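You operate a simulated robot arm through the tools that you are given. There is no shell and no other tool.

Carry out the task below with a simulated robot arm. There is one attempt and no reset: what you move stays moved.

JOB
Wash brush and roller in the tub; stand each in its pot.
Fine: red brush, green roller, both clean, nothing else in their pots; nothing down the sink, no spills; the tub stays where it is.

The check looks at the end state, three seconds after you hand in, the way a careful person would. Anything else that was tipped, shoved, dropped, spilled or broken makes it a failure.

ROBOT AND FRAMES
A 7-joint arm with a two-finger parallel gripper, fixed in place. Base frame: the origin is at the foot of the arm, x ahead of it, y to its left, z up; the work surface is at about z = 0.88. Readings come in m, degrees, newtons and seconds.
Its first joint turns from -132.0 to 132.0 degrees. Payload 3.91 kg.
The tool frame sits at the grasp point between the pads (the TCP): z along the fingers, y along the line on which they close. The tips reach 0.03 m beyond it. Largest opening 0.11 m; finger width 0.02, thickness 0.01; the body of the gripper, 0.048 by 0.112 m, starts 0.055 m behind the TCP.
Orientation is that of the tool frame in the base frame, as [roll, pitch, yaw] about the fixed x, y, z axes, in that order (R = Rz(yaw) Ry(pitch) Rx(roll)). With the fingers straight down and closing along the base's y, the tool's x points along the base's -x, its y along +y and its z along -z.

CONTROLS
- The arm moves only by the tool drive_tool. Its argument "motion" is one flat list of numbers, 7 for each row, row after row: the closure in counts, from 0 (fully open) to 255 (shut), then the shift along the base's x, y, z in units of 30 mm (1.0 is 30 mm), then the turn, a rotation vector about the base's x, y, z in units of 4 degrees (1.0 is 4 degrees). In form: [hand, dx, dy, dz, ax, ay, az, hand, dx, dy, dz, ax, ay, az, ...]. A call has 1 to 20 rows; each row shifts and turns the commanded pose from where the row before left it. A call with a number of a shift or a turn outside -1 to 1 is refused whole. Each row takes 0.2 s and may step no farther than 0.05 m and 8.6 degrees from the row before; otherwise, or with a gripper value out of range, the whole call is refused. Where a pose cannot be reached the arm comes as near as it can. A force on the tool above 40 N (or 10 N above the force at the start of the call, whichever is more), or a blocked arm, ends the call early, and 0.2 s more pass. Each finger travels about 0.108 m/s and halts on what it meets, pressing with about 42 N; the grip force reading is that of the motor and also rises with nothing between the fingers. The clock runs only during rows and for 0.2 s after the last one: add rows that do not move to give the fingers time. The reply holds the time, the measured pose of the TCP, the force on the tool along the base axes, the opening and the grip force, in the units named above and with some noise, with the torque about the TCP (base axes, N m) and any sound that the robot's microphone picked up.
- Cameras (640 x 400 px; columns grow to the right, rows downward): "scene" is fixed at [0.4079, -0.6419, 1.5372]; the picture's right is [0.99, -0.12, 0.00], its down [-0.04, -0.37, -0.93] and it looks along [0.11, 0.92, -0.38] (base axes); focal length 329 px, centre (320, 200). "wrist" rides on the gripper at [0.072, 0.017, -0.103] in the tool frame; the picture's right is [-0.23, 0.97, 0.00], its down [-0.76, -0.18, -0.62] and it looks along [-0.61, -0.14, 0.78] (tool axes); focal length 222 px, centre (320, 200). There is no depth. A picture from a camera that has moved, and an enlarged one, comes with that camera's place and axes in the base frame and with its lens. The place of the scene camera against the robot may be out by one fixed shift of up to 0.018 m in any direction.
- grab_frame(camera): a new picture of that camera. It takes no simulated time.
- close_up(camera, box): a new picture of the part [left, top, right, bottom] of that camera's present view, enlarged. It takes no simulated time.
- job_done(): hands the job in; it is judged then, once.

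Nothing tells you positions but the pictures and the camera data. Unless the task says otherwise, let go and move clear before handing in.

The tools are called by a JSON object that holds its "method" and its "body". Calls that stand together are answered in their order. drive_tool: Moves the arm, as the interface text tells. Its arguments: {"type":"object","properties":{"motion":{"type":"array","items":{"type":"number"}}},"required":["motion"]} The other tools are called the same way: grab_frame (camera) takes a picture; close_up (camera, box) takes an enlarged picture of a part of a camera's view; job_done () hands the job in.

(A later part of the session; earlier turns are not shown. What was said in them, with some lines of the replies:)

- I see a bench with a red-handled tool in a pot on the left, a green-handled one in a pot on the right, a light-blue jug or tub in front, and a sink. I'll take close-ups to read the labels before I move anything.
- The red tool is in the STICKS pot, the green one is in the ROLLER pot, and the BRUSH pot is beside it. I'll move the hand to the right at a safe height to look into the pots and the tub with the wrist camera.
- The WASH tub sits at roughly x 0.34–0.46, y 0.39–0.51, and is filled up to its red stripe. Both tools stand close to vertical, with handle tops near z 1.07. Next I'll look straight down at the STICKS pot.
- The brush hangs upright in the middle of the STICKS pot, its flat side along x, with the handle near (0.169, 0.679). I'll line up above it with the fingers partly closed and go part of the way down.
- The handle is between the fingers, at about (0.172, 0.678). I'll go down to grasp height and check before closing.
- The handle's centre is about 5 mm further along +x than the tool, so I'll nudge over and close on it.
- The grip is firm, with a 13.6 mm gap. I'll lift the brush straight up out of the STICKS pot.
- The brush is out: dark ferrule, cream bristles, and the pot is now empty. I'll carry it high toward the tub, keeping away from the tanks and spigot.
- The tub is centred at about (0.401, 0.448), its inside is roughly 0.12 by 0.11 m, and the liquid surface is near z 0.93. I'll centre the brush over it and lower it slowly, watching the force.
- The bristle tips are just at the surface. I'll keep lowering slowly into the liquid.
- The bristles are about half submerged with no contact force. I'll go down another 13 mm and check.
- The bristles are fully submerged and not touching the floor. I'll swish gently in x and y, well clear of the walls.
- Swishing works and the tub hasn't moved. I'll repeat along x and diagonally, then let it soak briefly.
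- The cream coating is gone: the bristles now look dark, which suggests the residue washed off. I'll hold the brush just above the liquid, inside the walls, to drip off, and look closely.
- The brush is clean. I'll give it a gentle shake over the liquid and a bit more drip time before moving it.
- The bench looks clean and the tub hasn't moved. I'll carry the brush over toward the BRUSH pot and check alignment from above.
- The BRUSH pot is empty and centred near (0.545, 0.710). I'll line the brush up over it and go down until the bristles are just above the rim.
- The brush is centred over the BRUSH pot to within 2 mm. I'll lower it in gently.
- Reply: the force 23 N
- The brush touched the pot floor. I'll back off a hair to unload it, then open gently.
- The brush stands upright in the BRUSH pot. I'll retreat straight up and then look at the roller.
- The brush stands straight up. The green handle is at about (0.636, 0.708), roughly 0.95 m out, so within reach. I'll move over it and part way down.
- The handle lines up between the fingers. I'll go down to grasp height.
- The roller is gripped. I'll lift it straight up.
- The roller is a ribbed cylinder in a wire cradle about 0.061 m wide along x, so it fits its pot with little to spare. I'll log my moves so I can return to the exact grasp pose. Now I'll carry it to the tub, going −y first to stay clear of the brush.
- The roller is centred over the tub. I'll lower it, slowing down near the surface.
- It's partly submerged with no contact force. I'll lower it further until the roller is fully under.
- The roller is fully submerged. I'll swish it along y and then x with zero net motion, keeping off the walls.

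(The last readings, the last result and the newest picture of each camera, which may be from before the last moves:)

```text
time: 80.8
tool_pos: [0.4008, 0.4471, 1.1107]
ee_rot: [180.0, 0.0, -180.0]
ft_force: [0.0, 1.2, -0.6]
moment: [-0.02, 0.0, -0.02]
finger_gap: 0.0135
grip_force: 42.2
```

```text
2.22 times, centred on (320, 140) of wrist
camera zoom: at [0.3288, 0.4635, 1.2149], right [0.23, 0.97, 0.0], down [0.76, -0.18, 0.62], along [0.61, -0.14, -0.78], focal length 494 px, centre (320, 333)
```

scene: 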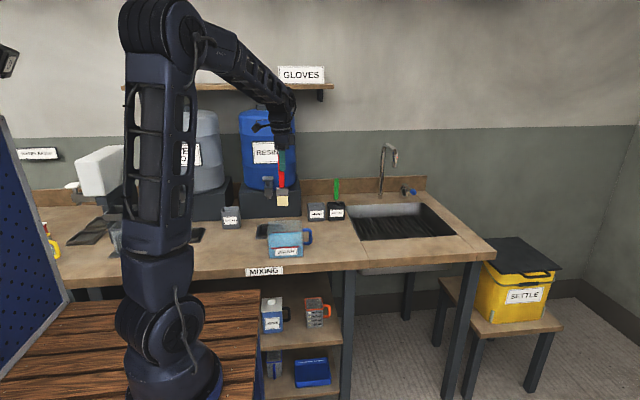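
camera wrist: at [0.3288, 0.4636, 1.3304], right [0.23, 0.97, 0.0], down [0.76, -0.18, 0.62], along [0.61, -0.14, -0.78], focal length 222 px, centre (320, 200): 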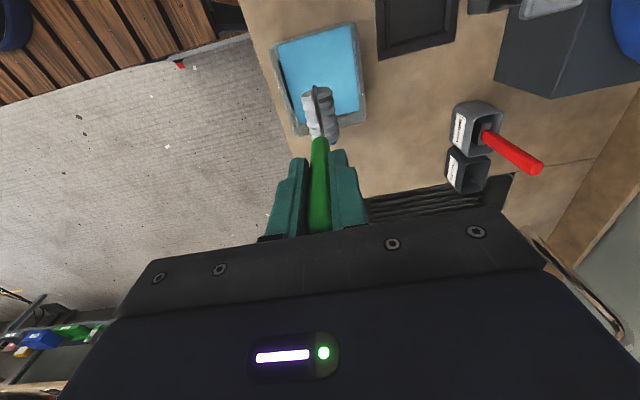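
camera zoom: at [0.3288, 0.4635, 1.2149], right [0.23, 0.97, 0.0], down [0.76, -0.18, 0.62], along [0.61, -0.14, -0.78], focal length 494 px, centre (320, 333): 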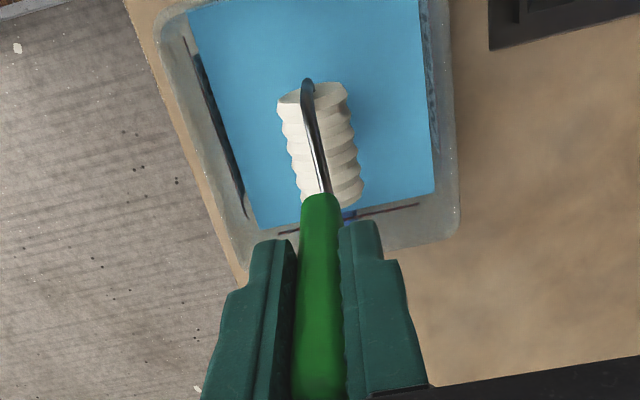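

The grey film is gone and the roller is now clean off-white. I'll give it a gentle shake and drip time over the liquid.

{"method": "drive_tool", "body": {"motion": [255, 0, 0.15, 0, 0, 0, 0, 255, 0, -0.3, 0, 0, 0, 0, 255, 0, 0.3, 0, 0, 0, 0, 255, 0, -0.3, 0, 0, 0, 0, 255, 0, 0.3, 0, 0, 0, 0, 255, 0, -0.15, 0, 0, 0, 0, 255, 0, 0, 0, 0, 0, 0, 255, 0, 0, 0, 0, 0, 0, 255, 0, 0, 0, 0, 0, 0, 255, 0, 0, 0, 0, 0, 0, 255, 0, 0, 0, 0, 0, 0, 255, 0, 0, 0, 0, 0, 0, 255, 0, 0, 0, 0, 0, 0, 255, 0, 0, 0, 0, 0, 0, 255, 0, 0, 0, 0, 0, 0, 255, 0, 0, 0, 0, 0, 0, 255, 0, 0, 0, 0, 0, 0, 255, 0, 0, 0, 0, 0, 0, 255, 0, 0, 0, 0, 0, 0, 255, 0, 0, 0, 0, 0, 0]}}

{"method": "drive_tool", "body": {"motion": [255, 0, 0, 0, 0, 0, 0, 255, 0, 0, 0, 0, 0, 0, 255, 0, 0, 0, 0, 0, 0, 255, 0, 0, 0, 0, 0, 0, 255, 0, 0, 0, 0, 0, 0, 255, 0, 0, 0, 0, 0, 0, 255, 0, 0, 0, 0, 0, 0, 255, 0, 0, 0, 0, 0, 0, 255, 0, 0, 0, 0, 0, 0, 255, 0, 0, 0, 0, 0, 0, 255, 0, 0, 0.3, 0, 0, 0, 255, 0, 0, 0.5, 0, 0, 0, 255, 0, 0, 0.7, 0, 0, 0, 255, 0, 0, 0.8, 0, 0, 0, 255, 0, 0, 0.7, 0, 0, 0, 255, 0, 0, 0.5, 0, 0, 0, 255, 0, 0, 0.37, 0, 0, 0, 255, 0, 0, 0, 0, 0, 0]}}

{"method": "close_up", "body": {"camera": "scene", "box": [250, 140, 350, 270]}}

{"method": "close_up", "body": {"camera": "wrist", "box": [230, 10, 410, 190]}}

```text
time: 85.0
tool_pos: [0.4002, 0.4479, 1.1102]
ee_rot: [-180.0, -0.1, 179.9]
ft_force: [0.3, -0.6, -0.3]
moment: [-0.02, 0.0, 0.02]
finger_gap: 0.0139
grip_force: 42.4
```

```text
time: 88.8
tool_pos: [0.4012, 0.4484, 1.2263]
ee_rot: [-179.9, 0.0, 180.0]
ft_force: [0.6, -0.2, -1.2]
moment: [0.0, 0.0, -0.02]
finger_gap: 0.0137
grip_force: 42.1
```

```text
3.08 times, centred on (300, 205) of scene
camera zoom: at [0.4079, -0.6419, 1.5372], right [0.99, -0.12, 0.0], down [-0.04, -0.37, -0.93], along [0.11, 0.92, -0.38], focal length 1011 px, centre (382, 185)
```

zoom: 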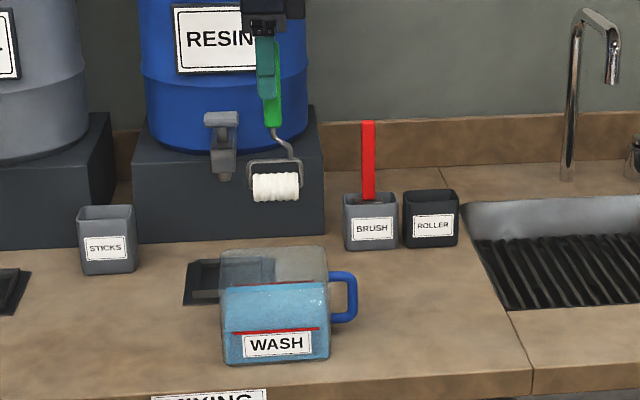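

```text
2.22 times, centred on (320, 100) of wrist
camera zoom: at [0.3288, 0.4635, 1.3312], right [0.23, 0.97, 0.0], down [0.76, -0.18, 0.62], along [0.61, -0.14, -0.78], focal length 494 px, centre (320, 422)
```

zoom: 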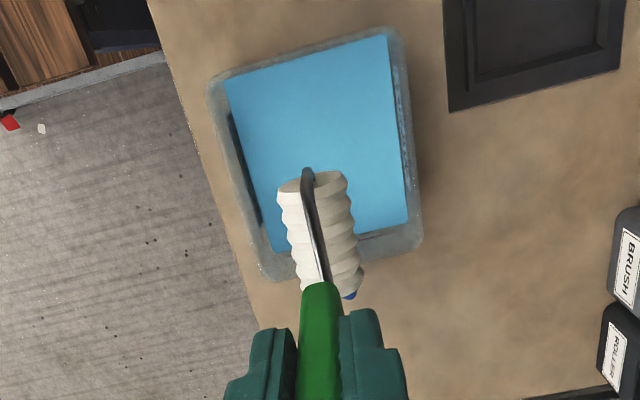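

No drips on the bench and the tub hasn't moved. I'll retrace the exact path back to above the ROLLER pot.

{"method": "drive_tool", "body": {"motion": [255, 0.13, 0.1, 0, 0, 0, 0, 255, 0.4, 0.22, 0, 0, 0, 0, 255, 0.75, 0.46, 0, 0, 0, 0, 255, 0.75, 0.46, 0, 0, 0, 0, 255, 0.75, 0.46, 0, 0, 0, 0, 255, 0.75, 0.46, 0, 0, 0, 0, 255, 0.75, 0.46, 0, 0, 0, 0, 255, 0.75, 0.46, 0, 0, 0, 0, 255, 0.75, 0.46, 0, 0, 0, 0, 255, 0.75, 0.46, 0, 0, 0, 0, 255, 0.7, 0.55, 0, 0, 0, 0, 255, 0.4, 0.6, 0, 0, 0, 0, 255, 0, 0.8, 0, 0, 0, 0, 255, 0, 0.8, 0, 0, 0, 0, 255, 0, 0.8, 0, 0, 0, 0, 255, 0, 0.7, 0, 0, 0, 0, 255, 0, 0.4, 0, 0, 0, 0, 255, 0, 0, 0, 0, 0, 0, 255, 0, 0, 0, 0, 0, 0]}}

{"method": "close_up", "body": {"camera": "wrist", "box": [240, 20, 400, 180]}}

{"method": "close_up", "body": {"camera": "scene", "box": [300, 120, 370, 230]}}

```text
time: 92.8
tool_pos: [0.6306, 0.708, 1.227]
ee_rot: [180.0, 0.0, -179.9]
ft_force: [-0.2, 0.1, -1.1]
moment: [-0.01, 0.0, 0.0]
finger_gap: 0.0135
grip_force: 42.1
```

```text
2.50 times, centred on (320, 100) of wrist
camera zoom: at [0.5582, 0.7239, 1.3318], right [0.23, 0.97, 0.0], down [0.76, -0.18, 0.62], along [0.61, -0.14, -0.78], focal length 555 px, centre (320, 450)
```

zoom: 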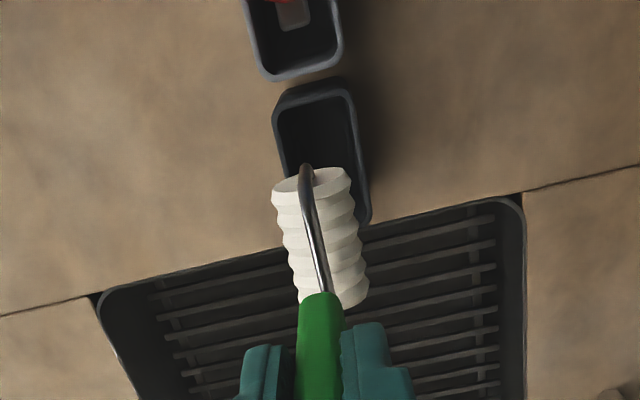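

```text
3.64 times, centred on (335, 175) of scene
camera zoom: at [0.4079, -0.6419, 1.5372], right [0.99, -0.12, 0.0], down [-0.04, -0.37, -0.93], along [0.11, 0.92, -0.38], focal length 1195 px, centre (266, 291)
```

zoom: 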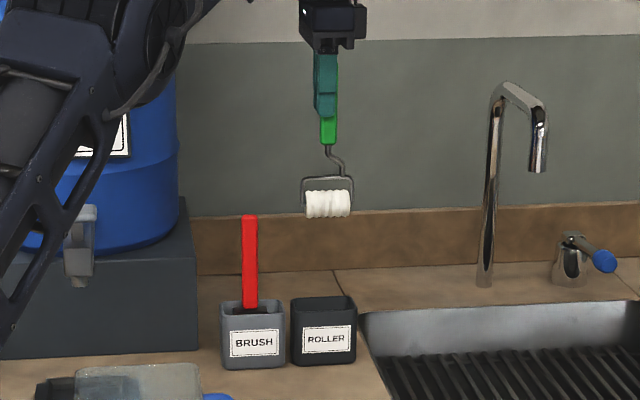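

{"method": "drive_tool", "body": {"motion": [255, 0, 0, 0, 0, 0, 0]}}

{"method": "drive_tool", "body": {"motion": [255, 0, 0, 0, 0, 0, 0]}}

{"method": "drive_tool", "body": {"motion": [255, 0, 0, -0.4, 0, 0, 0, 255, 0, 0, -0.6, 0, 0, 0, 255, 0, 0, -0.6, 0, 0, 0, 255, 0, 0, -0.5, 0, 0, 0, 255, 0, 0, -0.3, 0, 0, 0, 255, 0, 0, 0, 0, 0, 0, 255, 0, 0, 0, 0, 0, 0]}}

{"method": "close_up", "body": {"camera": "wrist", "box": [240, 20, 400, 180]}}

{"method": "close_up", "body": {"camera": "scene", "box": [315, 165, 360, 225]}}

```text
time: 93.2
tool_pos: [0.6312, 0.7087, 1.226]
ee_rot: [180.0, 0.0, -180.0]
ft_force: [0.5, -0.1, -0.4]
moment: [0.0, 0.02, -0.02]
finger_gap: 0.0135
grip_force: 41.7
```

```text
time: 93.6
tool_pos: [0.6314, 0.7084, 1.2271]
ee_rot: [-180.0, -0.1, -179.9]
ft_force: [0.7, 0.5, -1.7]
moment: [0.03, -0.02, 0.0]
finger_gap: 0.0135
grip_force: 42.0
```

```text
time: 95.2
tool_pos: [0.6314, 0.7067, 1.1567]
ee_rot: [180.0, 0.1, 179.9]
ft_force: [-0.3, 0.3, -1.3]
moment: [0.04, 0.04, 0.0]
finger_gap: 0.0136
grip_force: 42.4
```

```text
2.50 times, centred on (320, 100) of wrist
camera zoom: at [0.558, 0.7227, 1.2597], right [0.23, 0.97, 0.0], down [0.76, -0.18, 0.62], along [0.61, -0.14, -0.78], focal length 555 px, centre (320, 450)
```

zoom: 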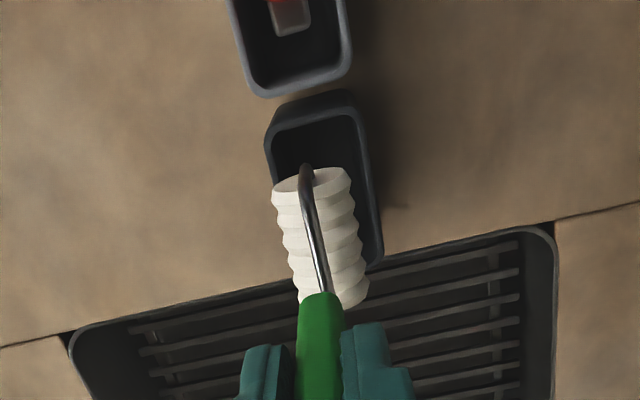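

```text
6.67 times, centred on (338, 195) of scene
camera zoom: at [0.4079, -0.6419, 1.5372], right [0.99, -0.12, 0.0], down [-0.04, -0.37, -0.93], along [0.11, 0.92, -0.38], focal length 2191 px, centre (203, 233)
```

zoom: 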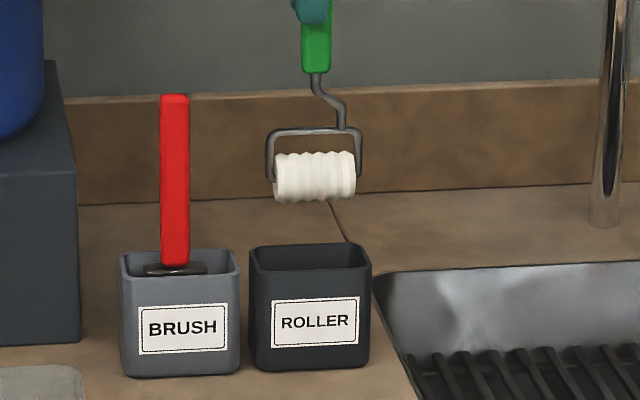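

The cradle sits about 1 mm toward +x of the pot centre, with roughly 3.5 mm clearance each side. I'll trim x by −1 mm and lower slowly past the rim.

{"method": "drive_tool", "body": {"motion": [255, -0.035, 0, -0.2, 0, 0, 0, 255, 0, 0, -0.25, 0, 0, 0, 255, 0, 0, -0.25, 0, 0, 0, 255, 0, 0, -0.25, 0, 0, 0, 255, 0, 0, -0.2, 0, 0, 0, 255, 0, 0, -0.1, 0, 0, 0, 255, 0, 0, 0, 0, 0, 0]}}

{"method": "close_up", "body": {"camera": "wrist", "box": [260, 60, 380, 160]}}

{"method": "close_up", "body": {"camera": "scene", "box": [315, 165, 360, 225]}}

```text
time: 96.8
tool_pos: [0.6291, 0.7069, 1.1171]
ee_rot: [-179.9, 0.0, -179.9]
ft_force: [-0.2, 0.2, -1.4]
moment: [-0.01, 0.01, -0.02]
finger_gap: 0.0137
grip_force: 42.4
```

```text
4.00 times, centred on (320, 110) of wrist
camera zoom: at [0.5568, 0.7232, 1.2213], right [0.23, 0.97, 0.0], down [0.76, -0.18, 0.62], along [0.61, -0.14, -0.78], focal length 888 px, centre (320, 560)
```

zoom: 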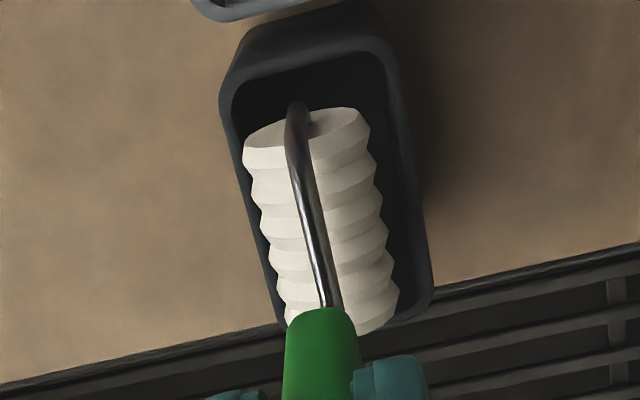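

```text
6.67 times, centred on (338, 195) of scene
camera zoom: at [0.4079, -0.6419, 1.5372], right [0.99, -0.12, 0.0], down [-0.04, -0.37, -0.93], along [0.11, 0.92, -0.38], focal length 2191 px, centre (203, 233)
```

zoom: 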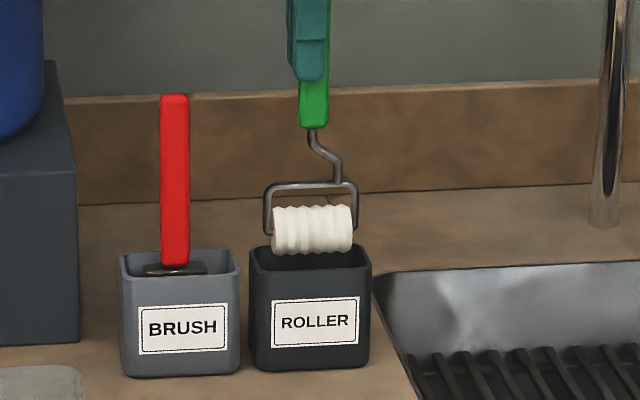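

The roller is right at the rim and centred in x. I'll nudge +1 mm in y and keep lowering slowly.

{"method": "drive_tool", "body": {"motion": [255, 0, 0.04, 0, 0, 0, 0, 255, 0, 0, -0.2, 0, 0, 0, 255, 0, 0, -0.2, 0, 0, 0, 255, 0, 0, -0.2, 0, 0, 0, 255, 0, 0, -0.2, 0, 0, 0, 255, 0, 0, 0, 0, 0, 0]}}

{"method": "close_up", "body": {"camera": "wrist", "box": [260, 60, 380, 160]}}

{"method": "close_up", "body": {"camera": "scene", "box": [315, 165, 360, 225]}}

```text
time: 98.2
tool_pos: [0.6283, 0.7089, 1.0921]
ee_rot: [180.0, -0.1, 180.0]
ft_force: [-0.4, -0.8, -0.3]
moment: [0.04, 0.03, -0.05]
finger_gap: 0.0136
grip_force: 41.6
```

```text
4.00 times, centred on (320, 110) of wrist
camera zoom: at [0.5563, 0.7244, 1.197], right [0.23, 0.97, 0.0], down [0.76, -0.18, 0.62], along [0.61, -0.14, -0.78], focal length 888 px, centre (320, 560)
```

zoom: 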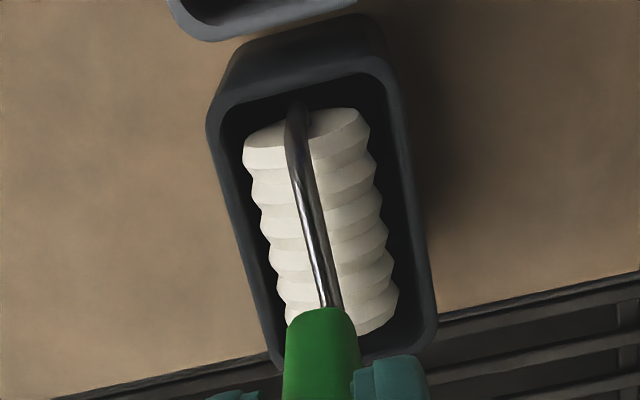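

```text
6.67 times, centred on (338, 195) of scene
camera zoom: at [0.4079, -0.6419, 1.5372], right [0.99, -0.12, 0.0], down [-0.04, -0.37, -0.93], along [0.11, 0.92, -0.38], focal length 2191 px, centre (203, 233)
```

zoom: 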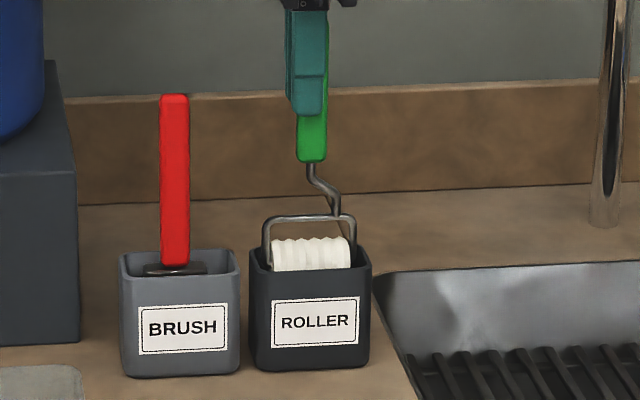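

{"method": "drive_tool", "body": {"motion": [255, 0.03, 0, 0, 0, 0, 0, 255, 0, 0, -0.2, 0, 0, 0, 255, 0, 0, -0.2, 0, 0, 0, 255, 0, 0, -0.2, 0, 0, 0, 255, 0, 0, -0.2, 0, 0, 0, 255, 0, 0, 0, 0, 0, 0]}}

{"method": "close_up", "body": {"camera": "wrist", "box": [260, 60, 380, 160]}}

{"method": "close_up", "body": {"camera": "scene", "box": [315, 165, 360, 225]}}

```text
time: 99.6
tool_pos: [0.6297, 0.7083, 1.0689]
ee_rot: [180.0, 0.0, 180.0]
ft_force: [0.3, 0.6, -1.3]
moment: [-0.01, 0.02, 0.0]
finger_gap: 0.0135
grip_force: 42.1
```

```text
4.00 times, centred on (320, 110) of wrist
camera zoom: at [0.5568, 0.7242, 1.1738], right [0.23, 0.97, 0.0], down [0.76, -0.18, 0.62], along [0.61, -0.14, -0.78], focal length 888 px, centre (320, 560)
```

zoom: 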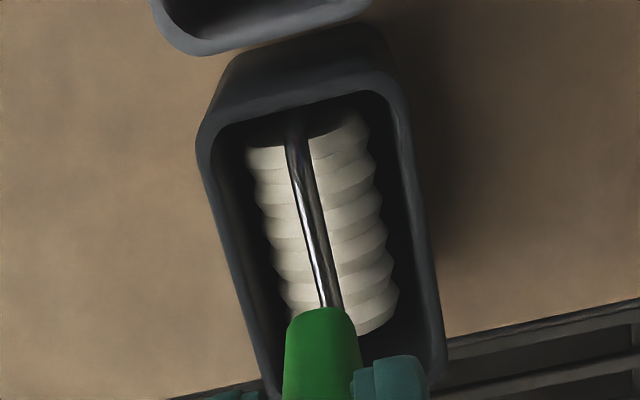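

```text
6.67 times, centred on (338, 195) of scene
camera zoom: at [0.4079, -0.6419, 1.5372], right [0.99, -0.12, 0.0], down [-0.04, -0.37, -0.93], along [0.11, 0.92, -0.38], focal length 2191 px, centre (203, 233)
```

zoom: 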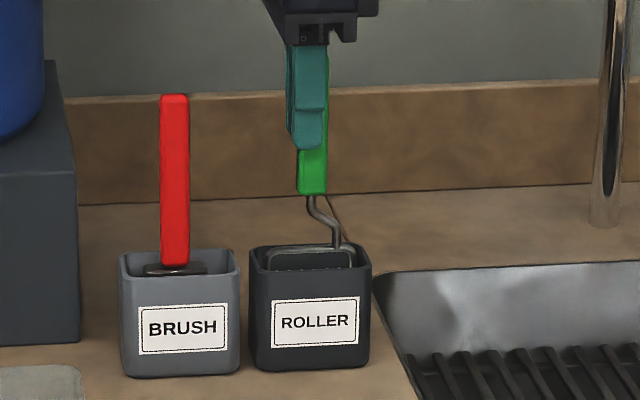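

It's inside the pot with no contact. I'll keep going to just above the floor, then creep down.

{"method": "drive_tool", "body": {"motion": [255, 0, 0, -0.2, 0, 0, 0, 255, 0, 0, -0.2, 0, 0, 0, 255, 0, 0, -0.2, 0, 0, 0, 255, 0, 0, -0.1, 0, 0, 0, 255, 0, 0, 0, 0, 0, 0, 255, 0, 0, 0, 0, 0, 0]}}

{"method": "drive_tool", "body": {"motion": [255, 0, 0, -0.05, 0, 0, 0, 255, 0, 0, -0.04, 0, 0, 0, 255, 0, 0, 0, 0, 0, 0, 255, 0, 0, 0, 0, 0, 0]}}

{"method": "close_up", "body": {"camera": "scene", "box": [315, 165, 360, 225]}}

```text
time: 101.0
tool_pos: [0.6305, 0.7095, 1.0468]
ee_rot: [180.0, 0.0, 180.0]
ft_force: [-0.3, -0.3, -0.7]
moment: [-0.01, 0.01, 0.05]
finger_gap: 0.0134
grip_force: 42.3
```

```text
time: 102.0
tool_pos: [0.6303, 0.7099, 1.0449]
ee_rot: [180.0, 0.0, 180.0]
ft_force: [-0.4, 0.1, -1.4]
moment: [0.03, 0.02, -0.03]
finger_gap: 0.0134
grip_force: 42.7
```

```text
6.67 times, centred on (338, 195) of scene
camera zoom: at [0.4079, -0.6419, 1.5372], right [0.99, -0.12, 0.0], down [-0.04, -0.37, -0.93], along [0.11, 0.92, -0.38], focal length 2191 px, centre (203, 233)
```

zoom: 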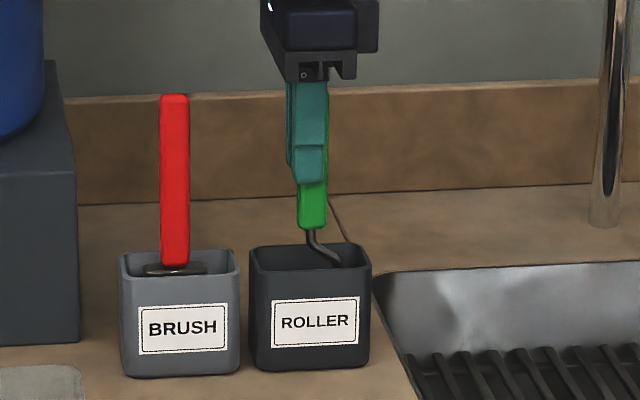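

{"method": "drive_tool", "body": {"motion": [255, 0, 0, -0.03, 0, 0, 0, 255, 0, 0, 0, 0, 0, 0]}}

{"method": "drive_tool", "body": {"motion": [255, 0, 0, -0.02, 0, 0, 0, 255, 0, 0, 0, 0, 0, 0]}}

```text
time: 102.6
tool_pos: [0.6295, 0.7083, 1.0458]
ee_rot: [180.0, 0.0, 180.0]
ft_force: [0.5, 0.3, -1.1]
moment: [-0.01, 0.01, 0.01]
finger_gap: 0.0133
grip_force: 42.3
```

```text
time: 103.2
tool_pos: [0.6305, 0.708, 1.0432]
ee_rot: [180.0, 0.0, -180.0]
ft_force: [0.3, -0.2, -1.0]
moment: [-0.01, 0.0, 0.0]
finger_gap: 0.0134
grip_force: 41.8
```

We're back at the original grasp height (within 0.3 mm) with no side load. I'll open the fingers gently.

{"method": "drive_tool", "body": {"motion": [225, 0, 0, 0, 0, 0, 0, 205, 0, 0, 0, 0, 0, 0, 180, 0, 0, 0, 0, 0, 0, 150, 0, 0, 0, 0, 0, 0, 120, 0, 0, 0, 0, 0, 0, 120, 0, 0, 0, 0, 0, 0, 120, 0, 0, 0, 0, 0, 0]}}

{"method": "close_up", "body": {"camera": "wrist", "box": [220, 60, 420, 240]}}

{"method": "close_up", "body": {"camera": "scene", "box": [315, 165, 360, 225]}}

```text
time: 104.8
tool_pos: [0.63, 0.7082, 1.0438]
ee_rot: [-180.0, 0.1, -179.9]
ft_force: [0.8, -0.7, 0.3]
moment: [-0.03, -0.03, -0.01]
finger_gap: 0.0582
grip_force: 0.1
```

```text
2.22 times, centred on (320, 150) of wrist
camera zoom: at [0.5575, 0.7244, 1.1477], right [0.23, 0.97, 0.0], down [0.76, -0.18, 0.62], along [0.61, -0.14, -0.78], focal length 494 px, centre (320, 311)
```

zoom: 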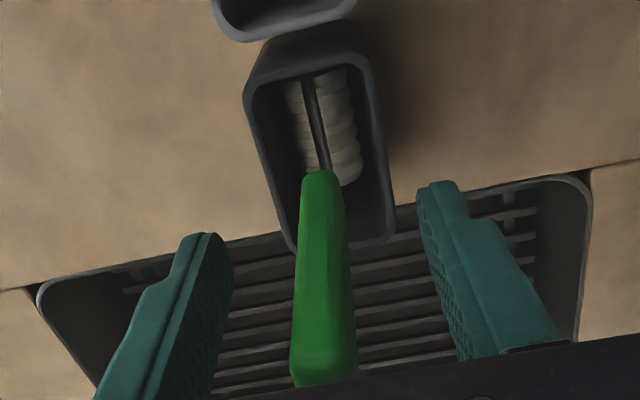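

```text
6.67 times, centred on (338, 195) of scene
camera zoom: at [0.4079, -0.6419, 1.5372], right [0.99, -0.12, 0.0], down [-0.04, -0.37, -0.93], along [0.11, 0.92, -0.38], focal length 2191 px, centre (203, 233)
```

zoom: 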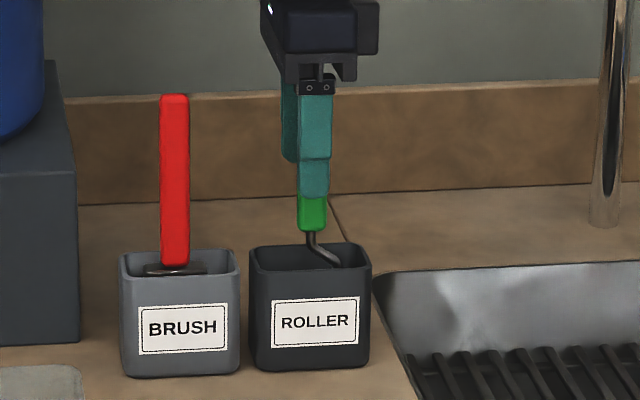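

The roller stands on its own. I'll retreat straight up.

{"method": "drive_tool", "body": {"motion": [120, 0, 0, 0.3, 0, 0, 0, 120, 0, 0, 0.6, 0, 0, 0, 120, 0, 0, 0.8, 0, 0, 0, 120, 0, 0, 0.8, 0, 0, 0, 120, 0, 0, 0.8, 0, 0, 0, 120, 0, 0, 0.8, 0, 0, 0, 120, 0, 0, 0.8, 0, 0, 0, 120, 0, 0, 0.6, 0, 0, 0, 120, 0, 0, 0.4, 0, 0, 0, 120, 0, 0, 0, 0, 0, 0]}}

{"method": "grab_frame", "body": {"camera": "scene"}}

{"method": "close_up", "body": {"camera": "wrist", "box": [240, 20, 400, 200]}}

{"method": "close_up", "body": {"camera": "scene", "box": [300, 165, 370, 230]}}

```text
time: 107.0
tool_pos: [0.631, 0.7095, 1.2198]
ee_rot: [180.0, 0.0, 180.0]
ft_force: [-1.0, 0.7, -0.3]
moment: [0.02, 0.0, 0.02]
finger_gap: 0.058
grip_force: 0.1
```

```text
taken
```

scene: 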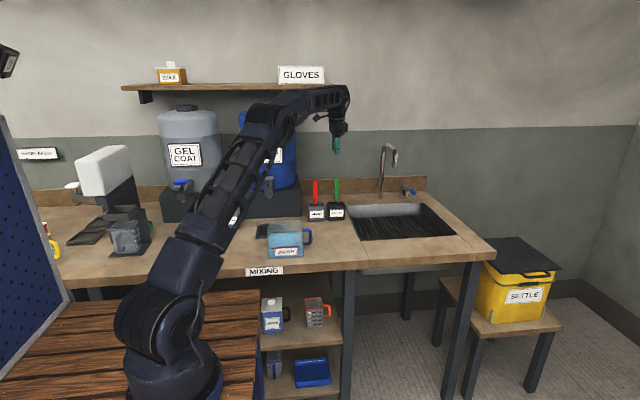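

```text
2.22 times, centred on (320, 110) of wrist
camera zoom: at [0.5579, 0.7254, 1.3254], right [0.23, 0.97, 0.0], down [0.76, -0.18, 0.62], along [0.61, -0.14, -0.78], focal length 494 px, centre (320, 400)
```

zoom: 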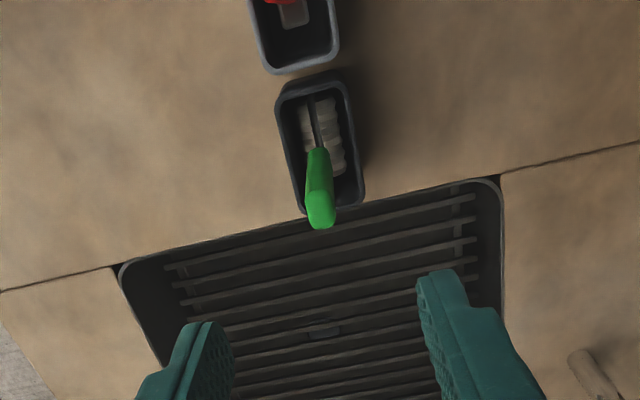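

```text
6.15 times, centred on (335, 198) of scene
camera zoom: at [0.4079, -0.6419, 1.5372], right [0.99, -0.12, 0.0], down [-0.04, -0.37, -0.93], along [0.11, 0.92, -0.38], focal length 2023 px, centre (228, 215)
```

zoom: 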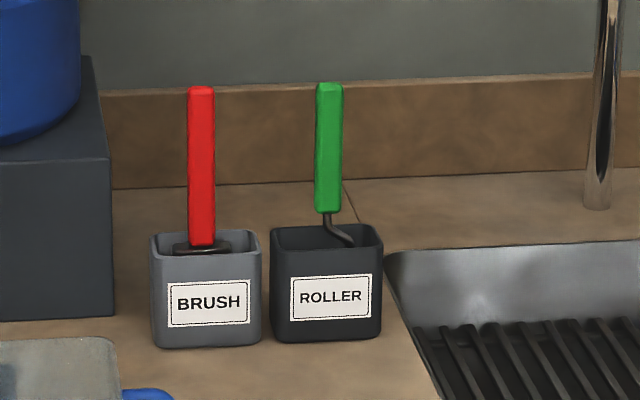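

Both tools are upright in their labelled pots. I'll move the arm clear and inspect the bench, tub and pots once more.

{"method": "drive_tool", "body": {"motion": [120, -0.3, -0.3, 0.3, 0, 0, 0, 120, -0.7, -0.4, 0.3, 0, 0, 0, 120, -0.8, -0.4, 0.3, 0, 0, 0, 120, -0.8, -0.4, 0.3, 0, 0, 0, 120, -0.8, -0.4, 0.3, 0, 0, 0, 120, -0.8, -0.4, 0.3, 0, 0, 0, 120, -0.8, -0.4, 0, 0, 0, 0, 120, -0.8, -0.4, 0, 0, 0, 0, 120, -0.8, -0.4, 0, 0, 0, 0, 120, -0.8, -0.4, 0, 0, 0, 0, 120, -0.4, -0.3, 0, 0, 0, 0, 120, 0, 0, 0, 0, 0, 0]}}

{"method": "grab_frame", "body": {"camera": "wrist"}}

{"method": "close_up", "body": {"camera": "wrist", "box": [180, 0, 460, 220]}}

{"method": "close_up", "body": {"camera": "scene", "box": [200, 160, 360, 280]}}

{"method": "close_up", "body": {"camera": "scene", "box": [295, 165, 365, 230]}}

```text
time: 109.6
tool_pos: [0.3964, 0.5836, 1.2749]
ee_rot: [-179.9, 0.0, 180.0]
ft_force: [-0.3, 0.0, 0.4]
moment: [0.0, 0.0, 0.02]
finger_gap: 0.0581
grip_force: 0.1
```

```text
taken
camera wrist: at [0.3226, 0.5992, 1.3799], right [0.23, 0.97, 0.0], down [0.76, -0.18, 0.62], along [0.61, -0.14, -0.78], focal length 222 px, centre (320, 200)
```

wrist: 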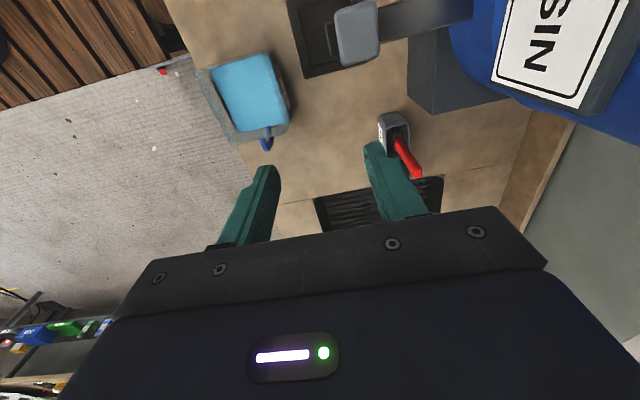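

```text
1.82 times, centred on (320, 110) of wrist
camera zoom: at [0.3226, 0.5992, 1.3799], right [0.23, 0.97, 0.0], down [0.76, -0.18, 0.62], along [0.61, -0.14, -0.78], focal length 404 px, centre (320, 364)
```

zoom: 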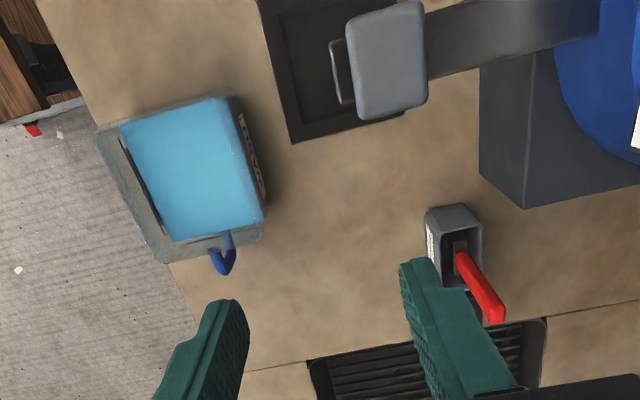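

```text
3.33 times, centred on (280, 220) of scene
camera zoom: at [0.4079, -0.6419, 1.5372], right [0.99, -0.12, 0.0], down [-0.04, -0.37, -0.93], along [0.11, 0.92, -0.38], focal length 1096 px, centre (453, 133)
```

zoom: 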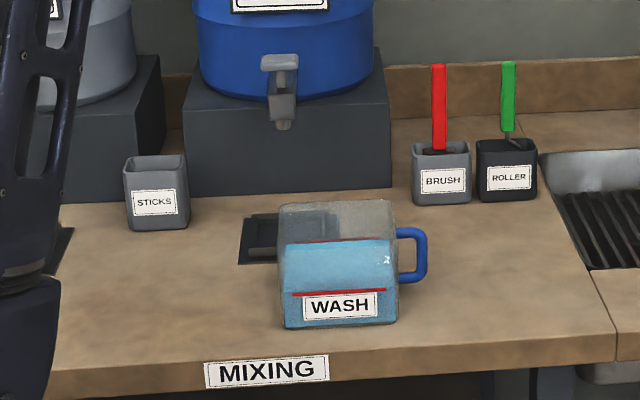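

```text
6.15 times, centred on (330, 198) of scene
camera zoom: at [0.4079, -0.6419, 1.5372], right [0.99, -0.12, 0.0], down [-0.04, -0.37, -0.93], along [0.11, 0.92, -0.38], focal length 2023 px, centre (258, 215)
```

zoom: 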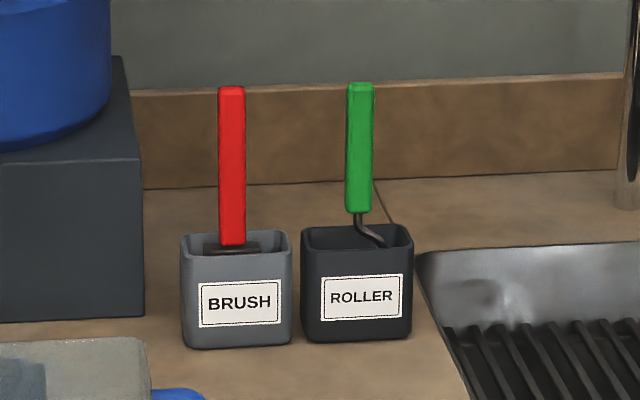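

The red brush is in the BRUSH pot and the green roller in the ROLLER pot, both upright and alone. Both looked clean when they came out of the wash. The tub is where it was, the bench and sink look dry and untouched, and the arm is clear, so I'm handing in.

{"method": "job_done", "body": {}}

```text
The job is handed in.
```

I washed both tools in the tub, and each now stands alone and upright in its own pot: the red brush in BRUSH, the green roller in ROLLER. I've handed the job in, but no result has come back yet.

- **Clean:** I judged this by colour change as each tool came out of the wash. The brush's cream coating came off and left dark bristles, and the roller went from grey to off-white. Once they were in the pots I couldn't see the bristles or roller well enough to check again.
- **No spills:** Each tool was shaken gently and left to drip over the tub before I moved it. I saw no drips on the bench and nothing in the sink.
- **Nothing else moved:** The tub is where it was. The red brush had been in the STICKS pot, which is now empty.

The gripper is open and clear of everything.
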